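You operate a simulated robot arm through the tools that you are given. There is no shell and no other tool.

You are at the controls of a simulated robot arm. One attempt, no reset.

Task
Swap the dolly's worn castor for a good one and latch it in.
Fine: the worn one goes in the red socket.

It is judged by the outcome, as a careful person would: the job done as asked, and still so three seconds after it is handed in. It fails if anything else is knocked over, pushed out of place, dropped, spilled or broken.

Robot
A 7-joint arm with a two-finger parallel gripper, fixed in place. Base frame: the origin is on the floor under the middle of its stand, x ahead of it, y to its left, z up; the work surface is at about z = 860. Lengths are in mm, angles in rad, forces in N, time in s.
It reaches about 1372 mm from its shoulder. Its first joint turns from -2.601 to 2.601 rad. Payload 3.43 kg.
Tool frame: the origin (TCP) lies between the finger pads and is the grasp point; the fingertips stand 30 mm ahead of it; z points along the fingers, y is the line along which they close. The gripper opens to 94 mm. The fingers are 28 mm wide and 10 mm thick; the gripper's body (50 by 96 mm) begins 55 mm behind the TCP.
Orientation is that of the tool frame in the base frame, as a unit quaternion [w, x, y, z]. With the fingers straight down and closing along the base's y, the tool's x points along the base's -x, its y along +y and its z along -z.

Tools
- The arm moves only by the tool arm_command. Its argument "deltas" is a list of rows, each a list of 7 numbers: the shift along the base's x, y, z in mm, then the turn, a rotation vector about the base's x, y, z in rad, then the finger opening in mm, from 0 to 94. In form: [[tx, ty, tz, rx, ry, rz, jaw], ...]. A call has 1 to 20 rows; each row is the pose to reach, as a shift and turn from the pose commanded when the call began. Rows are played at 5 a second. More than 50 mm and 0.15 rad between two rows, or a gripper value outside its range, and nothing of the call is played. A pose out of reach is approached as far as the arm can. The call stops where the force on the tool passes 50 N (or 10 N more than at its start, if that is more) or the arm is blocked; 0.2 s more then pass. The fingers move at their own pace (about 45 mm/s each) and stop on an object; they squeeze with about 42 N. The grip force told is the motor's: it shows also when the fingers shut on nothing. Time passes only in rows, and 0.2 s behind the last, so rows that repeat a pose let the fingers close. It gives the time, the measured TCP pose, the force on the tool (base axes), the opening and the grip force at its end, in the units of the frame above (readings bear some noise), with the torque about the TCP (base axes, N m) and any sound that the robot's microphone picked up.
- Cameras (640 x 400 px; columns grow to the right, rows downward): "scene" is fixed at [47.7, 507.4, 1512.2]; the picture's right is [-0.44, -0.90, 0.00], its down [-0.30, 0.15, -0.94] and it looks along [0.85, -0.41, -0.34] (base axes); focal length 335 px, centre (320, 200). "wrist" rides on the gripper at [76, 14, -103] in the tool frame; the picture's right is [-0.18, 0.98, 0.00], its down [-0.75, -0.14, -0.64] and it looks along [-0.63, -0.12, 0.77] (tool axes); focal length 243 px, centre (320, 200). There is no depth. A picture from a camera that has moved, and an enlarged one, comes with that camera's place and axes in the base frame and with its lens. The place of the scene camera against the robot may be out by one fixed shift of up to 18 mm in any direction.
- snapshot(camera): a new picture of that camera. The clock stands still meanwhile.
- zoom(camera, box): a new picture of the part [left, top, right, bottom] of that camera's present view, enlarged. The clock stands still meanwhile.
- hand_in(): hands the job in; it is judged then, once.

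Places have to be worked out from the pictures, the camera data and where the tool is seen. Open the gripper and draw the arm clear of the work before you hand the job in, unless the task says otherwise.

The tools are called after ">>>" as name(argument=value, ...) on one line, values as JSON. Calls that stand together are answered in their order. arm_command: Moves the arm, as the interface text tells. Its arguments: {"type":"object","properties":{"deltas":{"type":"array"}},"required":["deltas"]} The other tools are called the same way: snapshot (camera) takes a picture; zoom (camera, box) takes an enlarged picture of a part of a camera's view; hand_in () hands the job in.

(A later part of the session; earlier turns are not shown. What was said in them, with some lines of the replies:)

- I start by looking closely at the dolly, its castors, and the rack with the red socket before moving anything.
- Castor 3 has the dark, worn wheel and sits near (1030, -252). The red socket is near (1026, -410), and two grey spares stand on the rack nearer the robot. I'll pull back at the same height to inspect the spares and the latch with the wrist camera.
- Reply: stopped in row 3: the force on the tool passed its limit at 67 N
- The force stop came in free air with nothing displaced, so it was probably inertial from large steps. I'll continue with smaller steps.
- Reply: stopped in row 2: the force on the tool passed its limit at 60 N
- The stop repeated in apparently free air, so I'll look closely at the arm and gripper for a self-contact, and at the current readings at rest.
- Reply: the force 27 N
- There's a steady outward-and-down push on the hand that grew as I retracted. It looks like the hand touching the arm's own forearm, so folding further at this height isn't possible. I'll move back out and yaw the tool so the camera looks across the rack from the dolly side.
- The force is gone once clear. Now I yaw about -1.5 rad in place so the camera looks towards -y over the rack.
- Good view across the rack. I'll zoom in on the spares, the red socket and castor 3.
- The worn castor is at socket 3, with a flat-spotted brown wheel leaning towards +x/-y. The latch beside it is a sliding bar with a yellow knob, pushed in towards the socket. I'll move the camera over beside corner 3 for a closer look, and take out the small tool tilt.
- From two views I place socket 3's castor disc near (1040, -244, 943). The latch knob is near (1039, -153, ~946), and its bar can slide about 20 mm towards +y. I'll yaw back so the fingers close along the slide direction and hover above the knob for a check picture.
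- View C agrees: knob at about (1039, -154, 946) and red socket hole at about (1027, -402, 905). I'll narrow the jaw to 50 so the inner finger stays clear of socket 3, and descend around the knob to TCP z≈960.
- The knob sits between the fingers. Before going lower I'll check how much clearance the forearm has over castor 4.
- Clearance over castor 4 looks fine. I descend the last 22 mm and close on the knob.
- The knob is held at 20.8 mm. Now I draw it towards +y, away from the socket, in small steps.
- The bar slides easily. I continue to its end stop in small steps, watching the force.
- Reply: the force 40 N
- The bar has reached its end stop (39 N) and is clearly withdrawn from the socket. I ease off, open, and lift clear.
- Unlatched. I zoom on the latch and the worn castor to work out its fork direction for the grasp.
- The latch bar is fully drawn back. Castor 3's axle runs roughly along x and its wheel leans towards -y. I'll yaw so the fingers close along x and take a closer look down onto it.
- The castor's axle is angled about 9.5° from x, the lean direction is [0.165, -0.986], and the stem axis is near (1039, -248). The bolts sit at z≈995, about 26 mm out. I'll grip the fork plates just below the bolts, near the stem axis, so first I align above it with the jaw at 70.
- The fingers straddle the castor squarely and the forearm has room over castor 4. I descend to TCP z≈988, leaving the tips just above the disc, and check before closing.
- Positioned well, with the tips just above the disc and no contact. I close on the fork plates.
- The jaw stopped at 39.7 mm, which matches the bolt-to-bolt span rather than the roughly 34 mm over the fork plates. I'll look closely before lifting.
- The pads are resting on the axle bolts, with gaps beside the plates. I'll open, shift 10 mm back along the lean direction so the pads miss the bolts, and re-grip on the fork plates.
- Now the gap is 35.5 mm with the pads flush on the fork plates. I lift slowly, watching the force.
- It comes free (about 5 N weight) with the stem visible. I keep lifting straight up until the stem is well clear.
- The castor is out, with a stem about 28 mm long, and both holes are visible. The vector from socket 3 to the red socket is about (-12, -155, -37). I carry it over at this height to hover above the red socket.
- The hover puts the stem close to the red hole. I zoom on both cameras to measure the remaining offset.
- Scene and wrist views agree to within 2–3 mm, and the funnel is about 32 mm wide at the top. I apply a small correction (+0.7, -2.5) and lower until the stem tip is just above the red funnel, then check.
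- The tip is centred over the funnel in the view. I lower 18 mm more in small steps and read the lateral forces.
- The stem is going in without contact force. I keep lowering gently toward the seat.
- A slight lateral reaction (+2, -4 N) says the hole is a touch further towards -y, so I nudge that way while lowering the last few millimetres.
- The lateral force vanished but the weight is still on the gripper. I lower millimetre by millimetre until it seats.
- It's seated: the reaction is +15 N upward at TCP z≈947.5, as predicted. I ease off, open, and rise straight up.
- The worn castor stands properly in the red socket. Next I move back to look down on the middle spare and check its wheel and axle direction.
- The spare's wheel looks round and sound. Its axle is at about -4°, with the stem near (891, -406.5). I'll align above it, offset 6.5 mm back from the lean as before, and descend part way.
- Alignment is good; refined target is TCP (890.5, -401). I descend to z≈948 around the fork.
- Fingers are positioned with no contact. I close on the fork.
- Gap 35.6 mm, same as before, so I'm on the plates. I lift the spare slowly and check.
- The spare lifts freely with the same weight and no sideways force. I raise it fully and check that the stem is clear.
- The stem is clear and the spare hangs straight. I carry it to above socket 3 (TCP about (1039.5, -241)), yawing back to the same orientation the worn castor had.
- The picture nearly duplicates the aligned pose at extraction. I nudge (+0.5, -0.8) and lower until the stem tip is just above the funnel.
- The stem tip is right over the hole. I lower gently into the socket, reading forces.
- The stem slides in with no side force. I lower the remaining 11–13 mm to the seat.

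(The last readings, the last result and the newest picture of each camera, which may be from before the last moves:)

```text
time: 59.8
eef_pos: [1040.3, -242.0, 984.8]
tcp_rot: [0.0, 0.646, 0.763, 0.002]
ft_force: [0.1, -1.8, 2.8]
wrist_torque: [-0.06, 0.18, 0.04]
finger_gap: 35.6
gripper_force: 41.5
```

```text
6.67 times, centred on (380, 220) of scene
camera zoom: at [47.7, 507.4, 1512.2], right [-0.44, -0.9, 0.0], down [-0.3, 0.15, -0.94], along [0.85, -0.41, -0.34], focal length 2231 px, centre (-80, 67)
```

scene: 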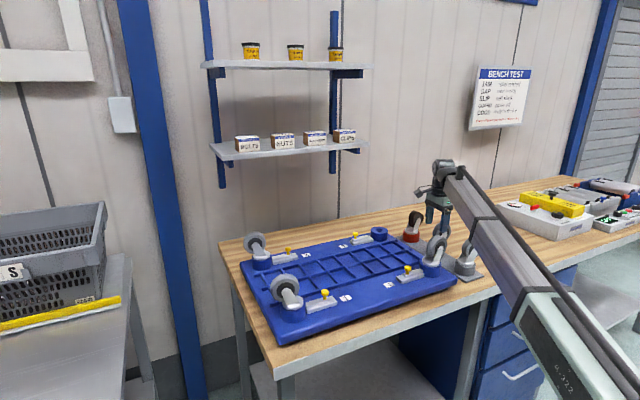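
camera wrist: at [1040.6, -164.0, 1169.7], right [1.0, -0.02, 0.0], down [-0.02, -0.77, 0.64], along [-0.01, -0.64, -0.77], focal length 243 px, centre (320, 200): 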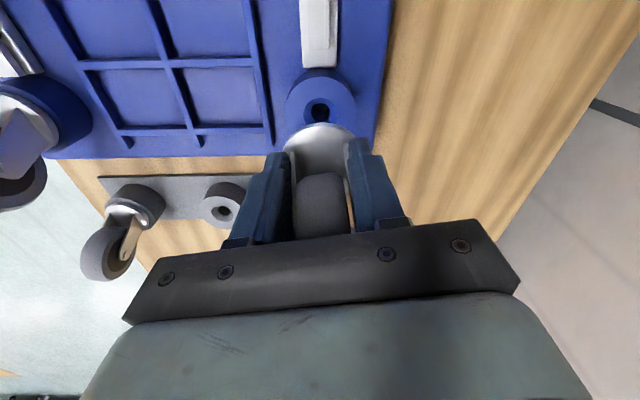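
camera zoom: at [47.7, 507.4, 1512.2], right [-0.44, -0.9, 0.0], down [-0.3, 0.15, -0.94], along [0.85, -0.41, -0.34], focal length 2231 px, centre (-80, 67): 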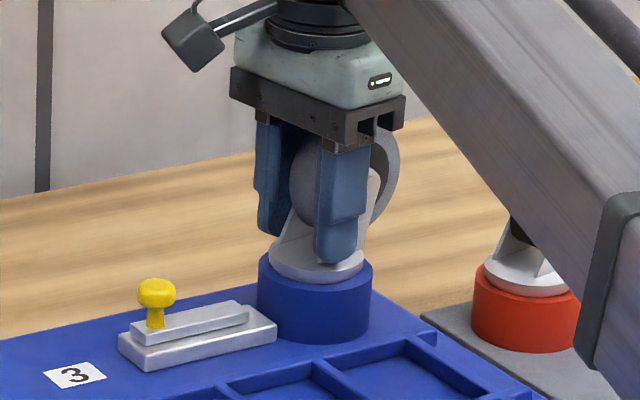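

The load has just transferred to the seat. I press one more millimetre to confirm it's fully down.

>>> arm_command(deltas=[[0, 0, -0.7, 0, 0, 0, 20], [0, 0, -1.4, 0, 0, 0, 20], [0, 0, -1.4, 0, 0, 0, 20]])

```text
time: 60.6
eef_pos: [1040.1, -240.7, 984.7]
tcp_rot: [0.0, 0.646, 0.763, 0.002]
ft_force: [5.5, -3.5, 23.5]
wrist_torque: [-0.03, 0.28, -0.01]
finger_gap: 35.5
gripper_force: 42.0
```

Fully seated (23 N reaction, no further travel). I ease off, open, and lift clear.

>>> arm_command(deltas=[[0, 0, 2, 0, 0, 0, 20], [0, 0, 2, 0, 0, 0, 40], [0, 0, 2, 0, 0, 0, 56], [0, 0, 2, 0, 0, 0, 60], [0, 0, 2, 0, 0, 0, 60]])

>>> arm_command(deltas=[[0, 0, 6, 0, 0, 0, 60], [0, 0, 20, 0, 0, 0, 60], [0, 0, 40, 0, 0, 0, 60], [0, 0, 65, 0, 0, 0, 60], [0, 0, 90, 0, 0, 0, 60], [0, 0, 112, 0, 0, 0, 60], [0, 0, 120, 0, 0, 0, 60]])

>>> snapshot(camera="wrist")

>>> zoom(camera="scene", box=[330, 180, 450, 260])

```text
time: 61.8
eef_pos: [1041.3, -240.8, 984.8]
tcp_rot: [-0.001, 0.646, 0.763, 0.003]
ft_force: [0.0, 0.5, -0.4]
wrist_torque: [0.01, 0.0, 0.03]
finger_gap: 60.0
gripper_force: 0.0
```

```text
time: 63.4
eef_pos: [1039.9, -242.2, 1104.9]
tcp_rot: [0.0, 0.646, 0.763, 0.002]
ft_force: [0.0, 0.7, 0.2]
wrist_torque: [0.01, 0.01, 0.0]
finger_gap: 60.1
gripper_force: 0.1
```

```text
taken
camera wrist: at [1041.1, -165.2, 1207.1], right [1.0, -0.02, 0.0], down [-0.02, -0.77, 0.64], along [-0.01, -0.64, -0.77], focal length 243 px, centre (320, 200)
```

wrist: 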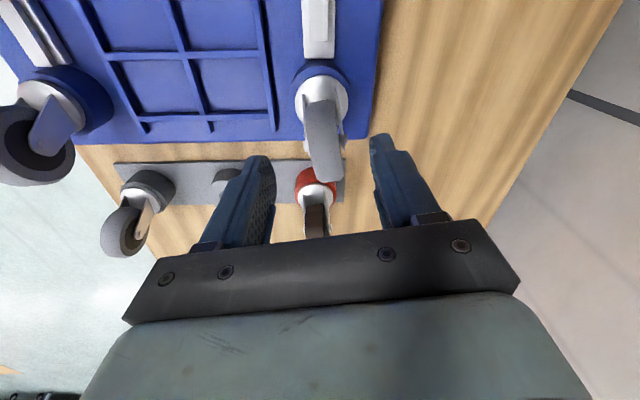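

```text
5.00 times, centred on (390, 220) of scene
camera zoom: at [47.7, 507.4, 1512.2], right [-0.44, -0.9, 0.0], down [-0.3, 0.15, -0.94], along [0.85, -0.41, -0.34], focal length 1674 px, centre (-30, 100)
```

zoom: 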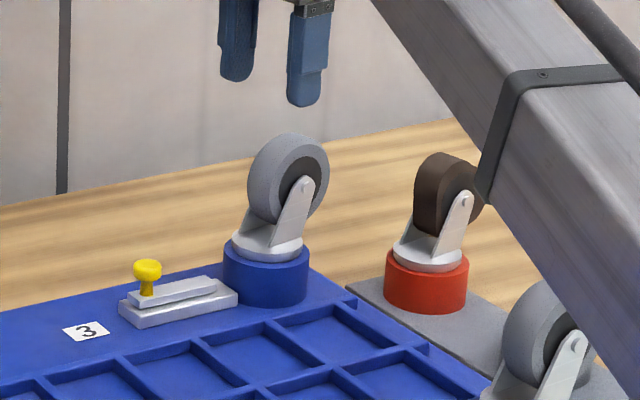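

The good castor is seated in socket 3, and the worn one is in red. Now for the latch: I yaw back so the fingers close along y and hover over the knob (about (1039, -136)).

>>> arm_command(deltas=[[0, 6, 0, 0, 0, 0.1, 60], [0, 15, 0, 0, 0, 0.23, 60], [0, 25, 0, 0, 0, 0.36, 60], [0, 35, 0, 0, 0, 0.49, 60], [0, 45, 0, 0, 0, 0.62, 60], [0, 55, 0, 0, 0, 0.75, 60], [0, 65, 0, 0, 0, 0.88, 60], [0, 75, 0, 0, 0, 1.01, 60], [0, 85, 0, 0, 0, 1.14, 60], [0, 95, 0, 0, 0, 1.27, 50], [-1, 103, -10, 0, 0, 1.38, 50], [-1, 106, -25, 0, 0, 1.403, 50], [-1, 106, -45, 0, 0, 1.403, 50], [-1, 106, -60, 0, 0, 1.403, 50], [-1, 106, -65, 0, 0, 1.403, 50]])

>>> snapshot(camera="wrist")

>>> zoom(camera="wrist", box=[200, 80, 440, 230])

```text
time: 66.6
eef_pos: [1038.2, -135.8, 1038.5]
tcp_rot: [-0.002, 0.0, 1.0, 0.001]
ft_force: [0.4, 0.4, 0.8]
wrist_torque: [0.0, -0.01, 0.01]
finger_gap: 49.9
gripper_force: 0.0
```

```text
taken
camera wrist: at [962.4, -121.9, 1141.5], right [0.19, 0.98, 0.0], down [0.76, -0.14, 0.64], along [0.63, -0.12, -0.77], focal length 243 px, centre (320, 200)
```

wrist: 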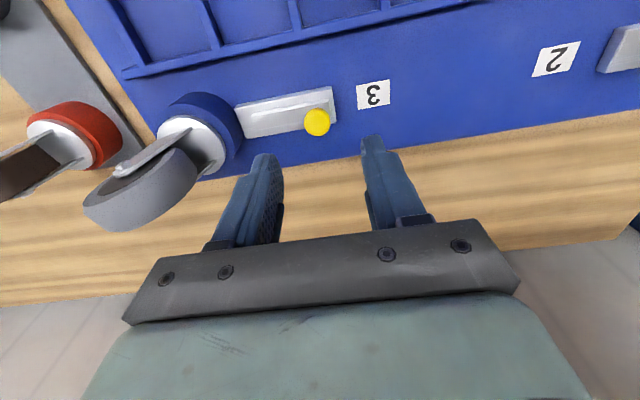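

```text
2.67 times, centred on (320, 155) of wrist
camera zoom: at [962.4, -121.9, 1141.5], right [0.19, 0.98, 0.0], down [0.76, -0.14, 0.64], along [0.63, -0.12, -0.77], focal length 647 px, centre (320, 320)
```

zoom: 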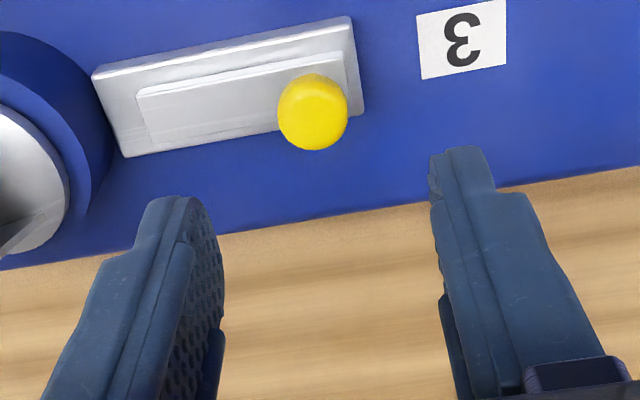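

The knob is at about (1038.6, -138). I descend around it and close.

>>> arm_command(deltas=[[0, -2, -12, 0, 0, 0, 50], [0, -2, -30, 0, 0, 0, 50], [0, -2, -48, 0, 0, 0, 50], [0, -2, -64, 0, 0, 0, 50], [0, -2, -76, 0, 0, 0, 50], [0, -2, -81, 0, 0, 0, 50], [0, -2, -81, 0, 0, 0, 35], [0, -2, -81, 0, 0, 0, 20], [0, -2, -81, 0, 0, 0, 10], [0, -2, -81, 0, 0, 0, 10]])

>>> zoom(camera="wrist", box=[160, 90, 400, 240])

```text
time: 68.8
eef_pos: [1039.6, -137.8, 959.1]
tcp_rot: [-0.002, 0.001, 1.0, 0.001]
ft_force: [0.0, -2.9, -0.2]
wrist_torque: [-0.04, -0.05, 0.0]
finger_gap: 20.6
gripper_force: 45.1
```

```text
2.67 times, centred on (280, 165) of wrist
camera zoom: at [963.2, -124.2, 1060.3], right [0.19, 0.98, 0.0], down [0.76, -0.14, 0.64], along [0.63, -0.12, -0.77], focal length 647 px, centre (427, 293)
```

zoom: 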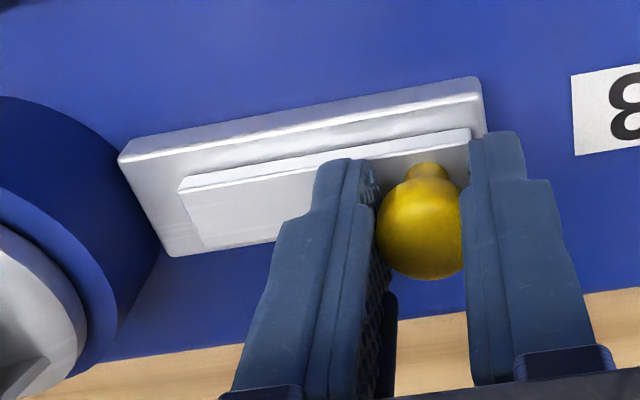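

The knob is held. I slide it towards the socket (-y), watching the force.

>>> arm_command(deltas=[[0, -2, 0, 0, 0, 0, 10], [0, -5, 0, 0, 0, 0, 10], [0, -8, 0, 0, 0, 0, 10], [0, -11, 0, 0, 0, 0, 10], [0, -14, 0, 0, 0, 0, 10]])

>>> arm_command(deltas=[[0, -1, 0, 0, 0, 0, 10], [0, -2, 0, 0, 0, 0, 10], [0, -3, 0, 0, 0, 0, 10], [0, -4, 0, 0, 0, 0, 10]])

>>> zoom(camera="wrist", box=[160, 90, 400, 240])

```text
time: 70.0
eef_pos: [1038.8, -152.2, 957.2]
tcp_rot: [-0.002, 0.001, 1.0, 0.001]
ft_force: [-3.6, -1.0, -12.3]
wrist_torque: [-0.03, -0.42, 0.02]
finger_gap: 20.5
gripper_force: 44.9
```

```text
time: 71.0
eef_pos: [1038.4, -154.6, 958.8]
tcp_rot: [-0.002, 0.0, 1.0, 0.003]
ft_force: [-4.3, 7.0, -14.0]
wrist_torque: [0.12, 0.69, -0.01]
finger_gap: 20.6
gripper_force: 44.7
```

```text
2.67 times, centred on (280, 165) of wrist
camera zoom: at [963.4, -141.0, 1060.5], right [0.18, 0.98, 0.0], down [0.76, -0.14, 0.64], along [0.63, -0.11, -0.77], focal length 647 px, centre (427, 293)
```

zoom: 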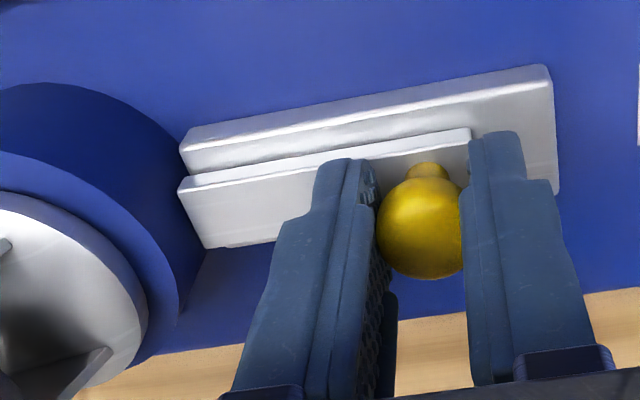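

The bar is back to about its original latched place with a reaction starting. I press a few more millimetres to make sure it's against its stop.

>>> arm_command(deltas=[[0, -1, 0, 0, 0, 0, 10], [0, -2, 0, 0, 0, 0, 10], [0, -3, 0, 0, 0, 0, 10]])

>>> zoom(camera="wrist", box=[160, 90, 400, 240])

```text
time: 71.8
eef_pos: [1038.6, -154.7, 958.2]
tcp_rot: [-0.002, 0.0, 1.0, 0.003]
ft_force: [-4.8, 29.4, -10.3]
wrist_torque: [0.27, 0.6, 0.04]
finger_gap: 20.7
gripper_force: 44.8
```

```text
2.67 times, centred on (280, 165) of wrist
camera zoom: at [963.3, -141.8, 1060.5], right [0.18, 0.98, 0.01], down [0.76, -0.14, 0.64], along [0.63, -0.11, -0.77], focal length 647 px, centre (427, 293)
```

zoom: 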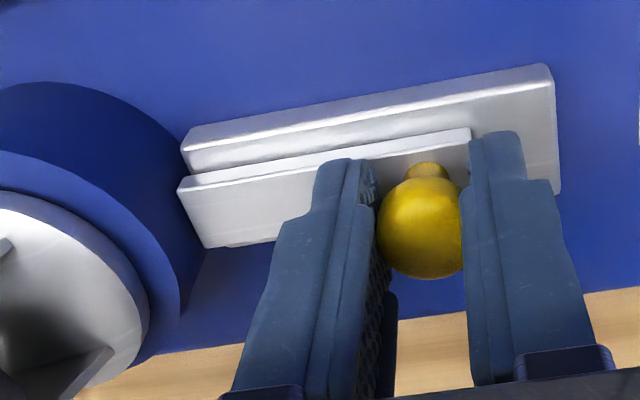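

It's hard against its stop at 29 N with no movement, at the same place as when originally latched. I ease the push off, open, and rise.

>>> arm_command(deltas=[[0, 1.5, 0, 0, 0, 0, 10], [0, 3, 0, 0, 0, 0, 10], [0, 3, 0, 0, 0, 0, 35], [0, 3, 0, 0, 0, 0, 50], [0, 3, 0, 0, 0, 0, 50]])

>>> arm_command(deltas=[[0, 0, 8, 0, 0, 0, 50], [0, 0, 25, 0, 0, 0, 50], [0, 0, 48, 0, 0, 0, 50], [0, 0, 72, 0, 0, 0, 50], [0, 0, 96, 0, 0, 0, 50], [0, 0, 115, 0, 0, 0, 50], [0, 0, 125, 0, 0, 0, 60]])

>>> snapshot(camera="wrist")

>>> zoom(camera="wrist", box=[60, 40, 380, 220])

>>> zoom(camera="scene", box=[330, 180, 450, 260])

```text
time: 73.0
eef_pos: [1039.1, -156.7, 958.8]
tcp_rot: [-0.001, 0.001, 1.0, 0.0]
ft_force: [0.4, -0.4, -0.1]
wrist_torque: [0.0, -0.01, 0.06]
finger_gap: 50.3
gripper_force: 0.0
```

```text
time: 74.6
eef_pos: [1039.6, -155.9, 1085.3]
tcp_rot: [-0.002, 0.001, 1.0, 0.001]
ft_force: [-0.3, 0.4, -0.9]
wrist_torque: [0.0, -0.01, 0.0]
finger_gap: 59.9
gripper_force: 0.1
```

```text
taken
camera wrist: at [963.5, -141.2, 1186.6], right [0.19, 0.98, 0.0], down [0.76, -0.14, 0.64], along [0.63, -0.12, -0.77], focal length 243 px, centre (320, 200)
```

wrist: 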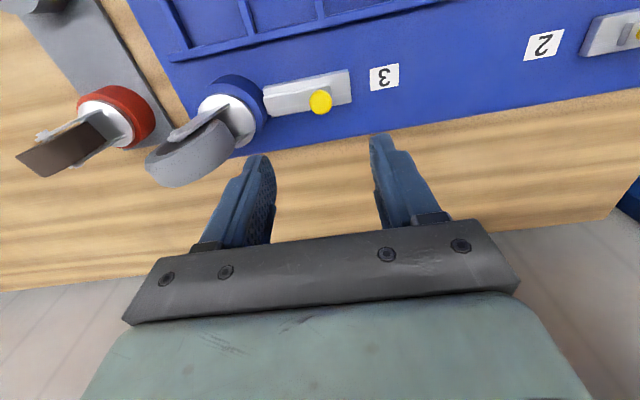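

```text
2.00 times, centred on (220, 130) of wrist
camera zoom: at [963.5, -141.2, 1186.6], right [0.19, 0.98, 0.0], down [0.76, -0.14, 0.64], along [0.63, -0.12, -0.77], focal length 485 px, centre (520, 340)
```

zoom: 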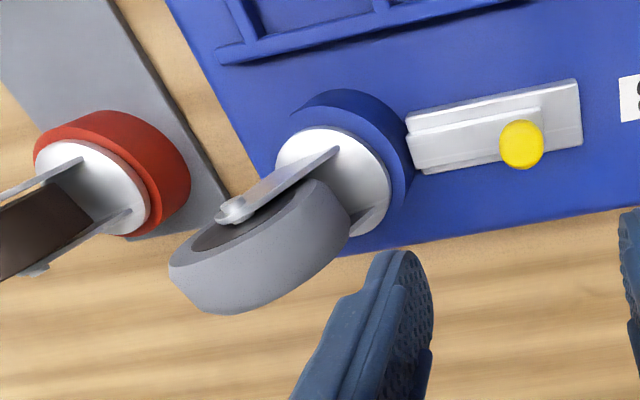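

```text
5.00 times, centred on (390, 220) of scene
camera zoom: at [47.7, 507.4, 1512.2], right [-0.44, -0.9, 0.0], down [-0.3, 0.15, -0.94], along [0.85, -0.41, -0.34], focal length 1674 px, centre (-30, 100)
```

zoom: 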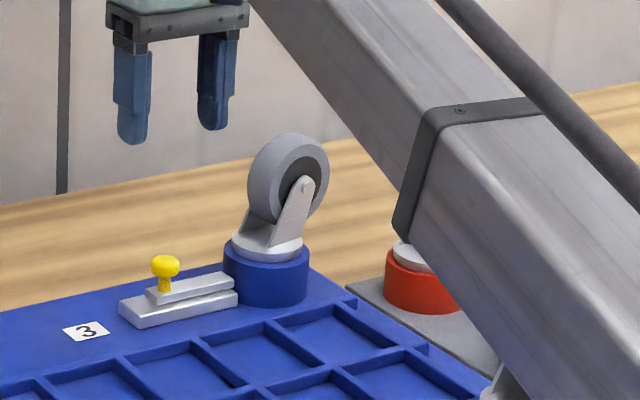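

The latch bar is back fully against the socket as originally, with the good castor seated. I draw the arm up and away with the gripper open, then do a final check.

>>> arm_command(deltas=[[0, 0, 12, 0, 0, 0, 70], [0, 0, 35, 0, 0, 0, 94], [0, 0, 60, 0, 0, 0, 94], [-5, -10, 85, 0, 0, 0, 94], [-15, -30, 100, 0, 0, 0, 94], [-28, -55, 105, 0, 0, 0, 94], [-42, -82, 105, 0, 0, 0, 94], [-56, -110, 105, 0, 0, 0, 94], [-70, -136, 105, 0, 0, 0, 94], [-82, -160, 105, 0, 0, 0, 94], [-90, -175, 105, 0, 0, 0, 94], [-92, -180, 105, 0, 0, 0, 94], [-92, -180, 105, 0, 0, 0, 94]])

>>> snapshot(camera="scene")

>>> zoom(camera="scene", box=[340, 190, 500, 290])

>>> snapshot(camera="wrist")

```text
time: 77.4
eef_pos: [947.8, -336.9, 1188.5]
tcp_rot: [-0.001, 0.0, 1.0, 0.002]
ft_force: [0.5, -0.2, 0.9]
wrist_torque: [0.03, -0.02, -0.02]
finger_gap: 93.9
gripper_force: 0.0
```

```text
taken
```

scene: 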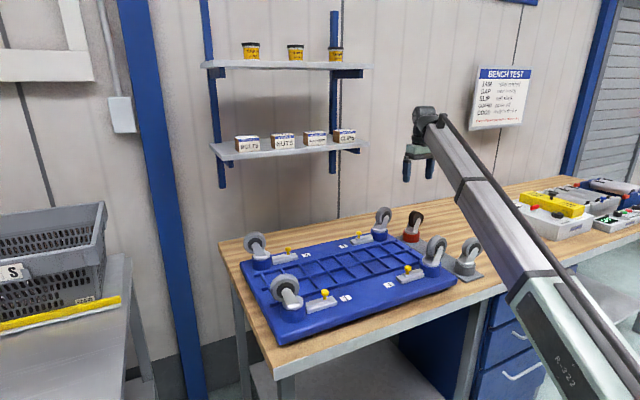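

```text
4.00 times, centred on (420, 240) of scene
camera zoom: at [47.7, 507.4, 1512.2], right [-0.44, -0.9, 0.0], down [-0.3, 0.15, -0.94], along [0.85, -0.41, -0.34], focal length 1339 px, centre (-80, 40)
```

zoom: 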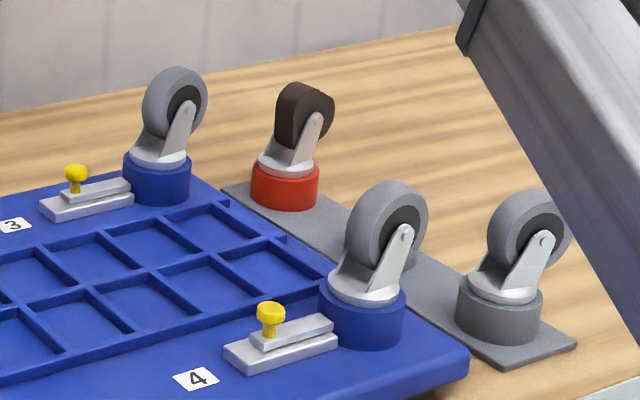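

```text
taken
camera wrist: at [871.7, -322.4, 1290.4], right [0.19, 0.98, 0.0], down [0.76, -0.14, 0.64], along [0.63, -0.12, -0.77], focal length 243 px, centre (320, 200)
```

wrist: 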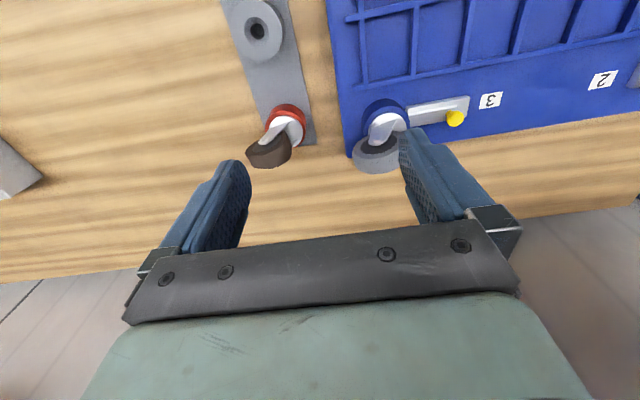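

The final pictures show the good castor seated and latched at socket 3, and the worn one upright in the red socket. The dolly, rack and other castors haven't moved, and the arm is clear with the gripper open, so I hand in.

>>> hand_in()

```text
The job is handed in.
```

The swap is done and handed in. The dolly's corner 3 now has a good castor, and the worn one is in the red socket.

- **Worn castor:** I drew back the latch, lifted the castor out of corner 3, and lowered it into the red socket until it sat firmly.
- **Good castor:** I took the middle of the three rack positions. Its wheel looked round and sound from above. It went into corner 3 with no side force and took about 23 N of downward push without moving further.
- **Latch:** I pushed it back until it stopped, where it held against about 29 N. That is the same place it was in when I started.

In the last pictures the dolly, the rack, the other castors and the rest of the bench look unmoved. The arm is clear of the work with the gripper open.

Early on, the arm stopped itself twice on force while pulling back. It was in clear air, probably the hand touching the arm's own forearm, and nothing on the bench was disturbed.
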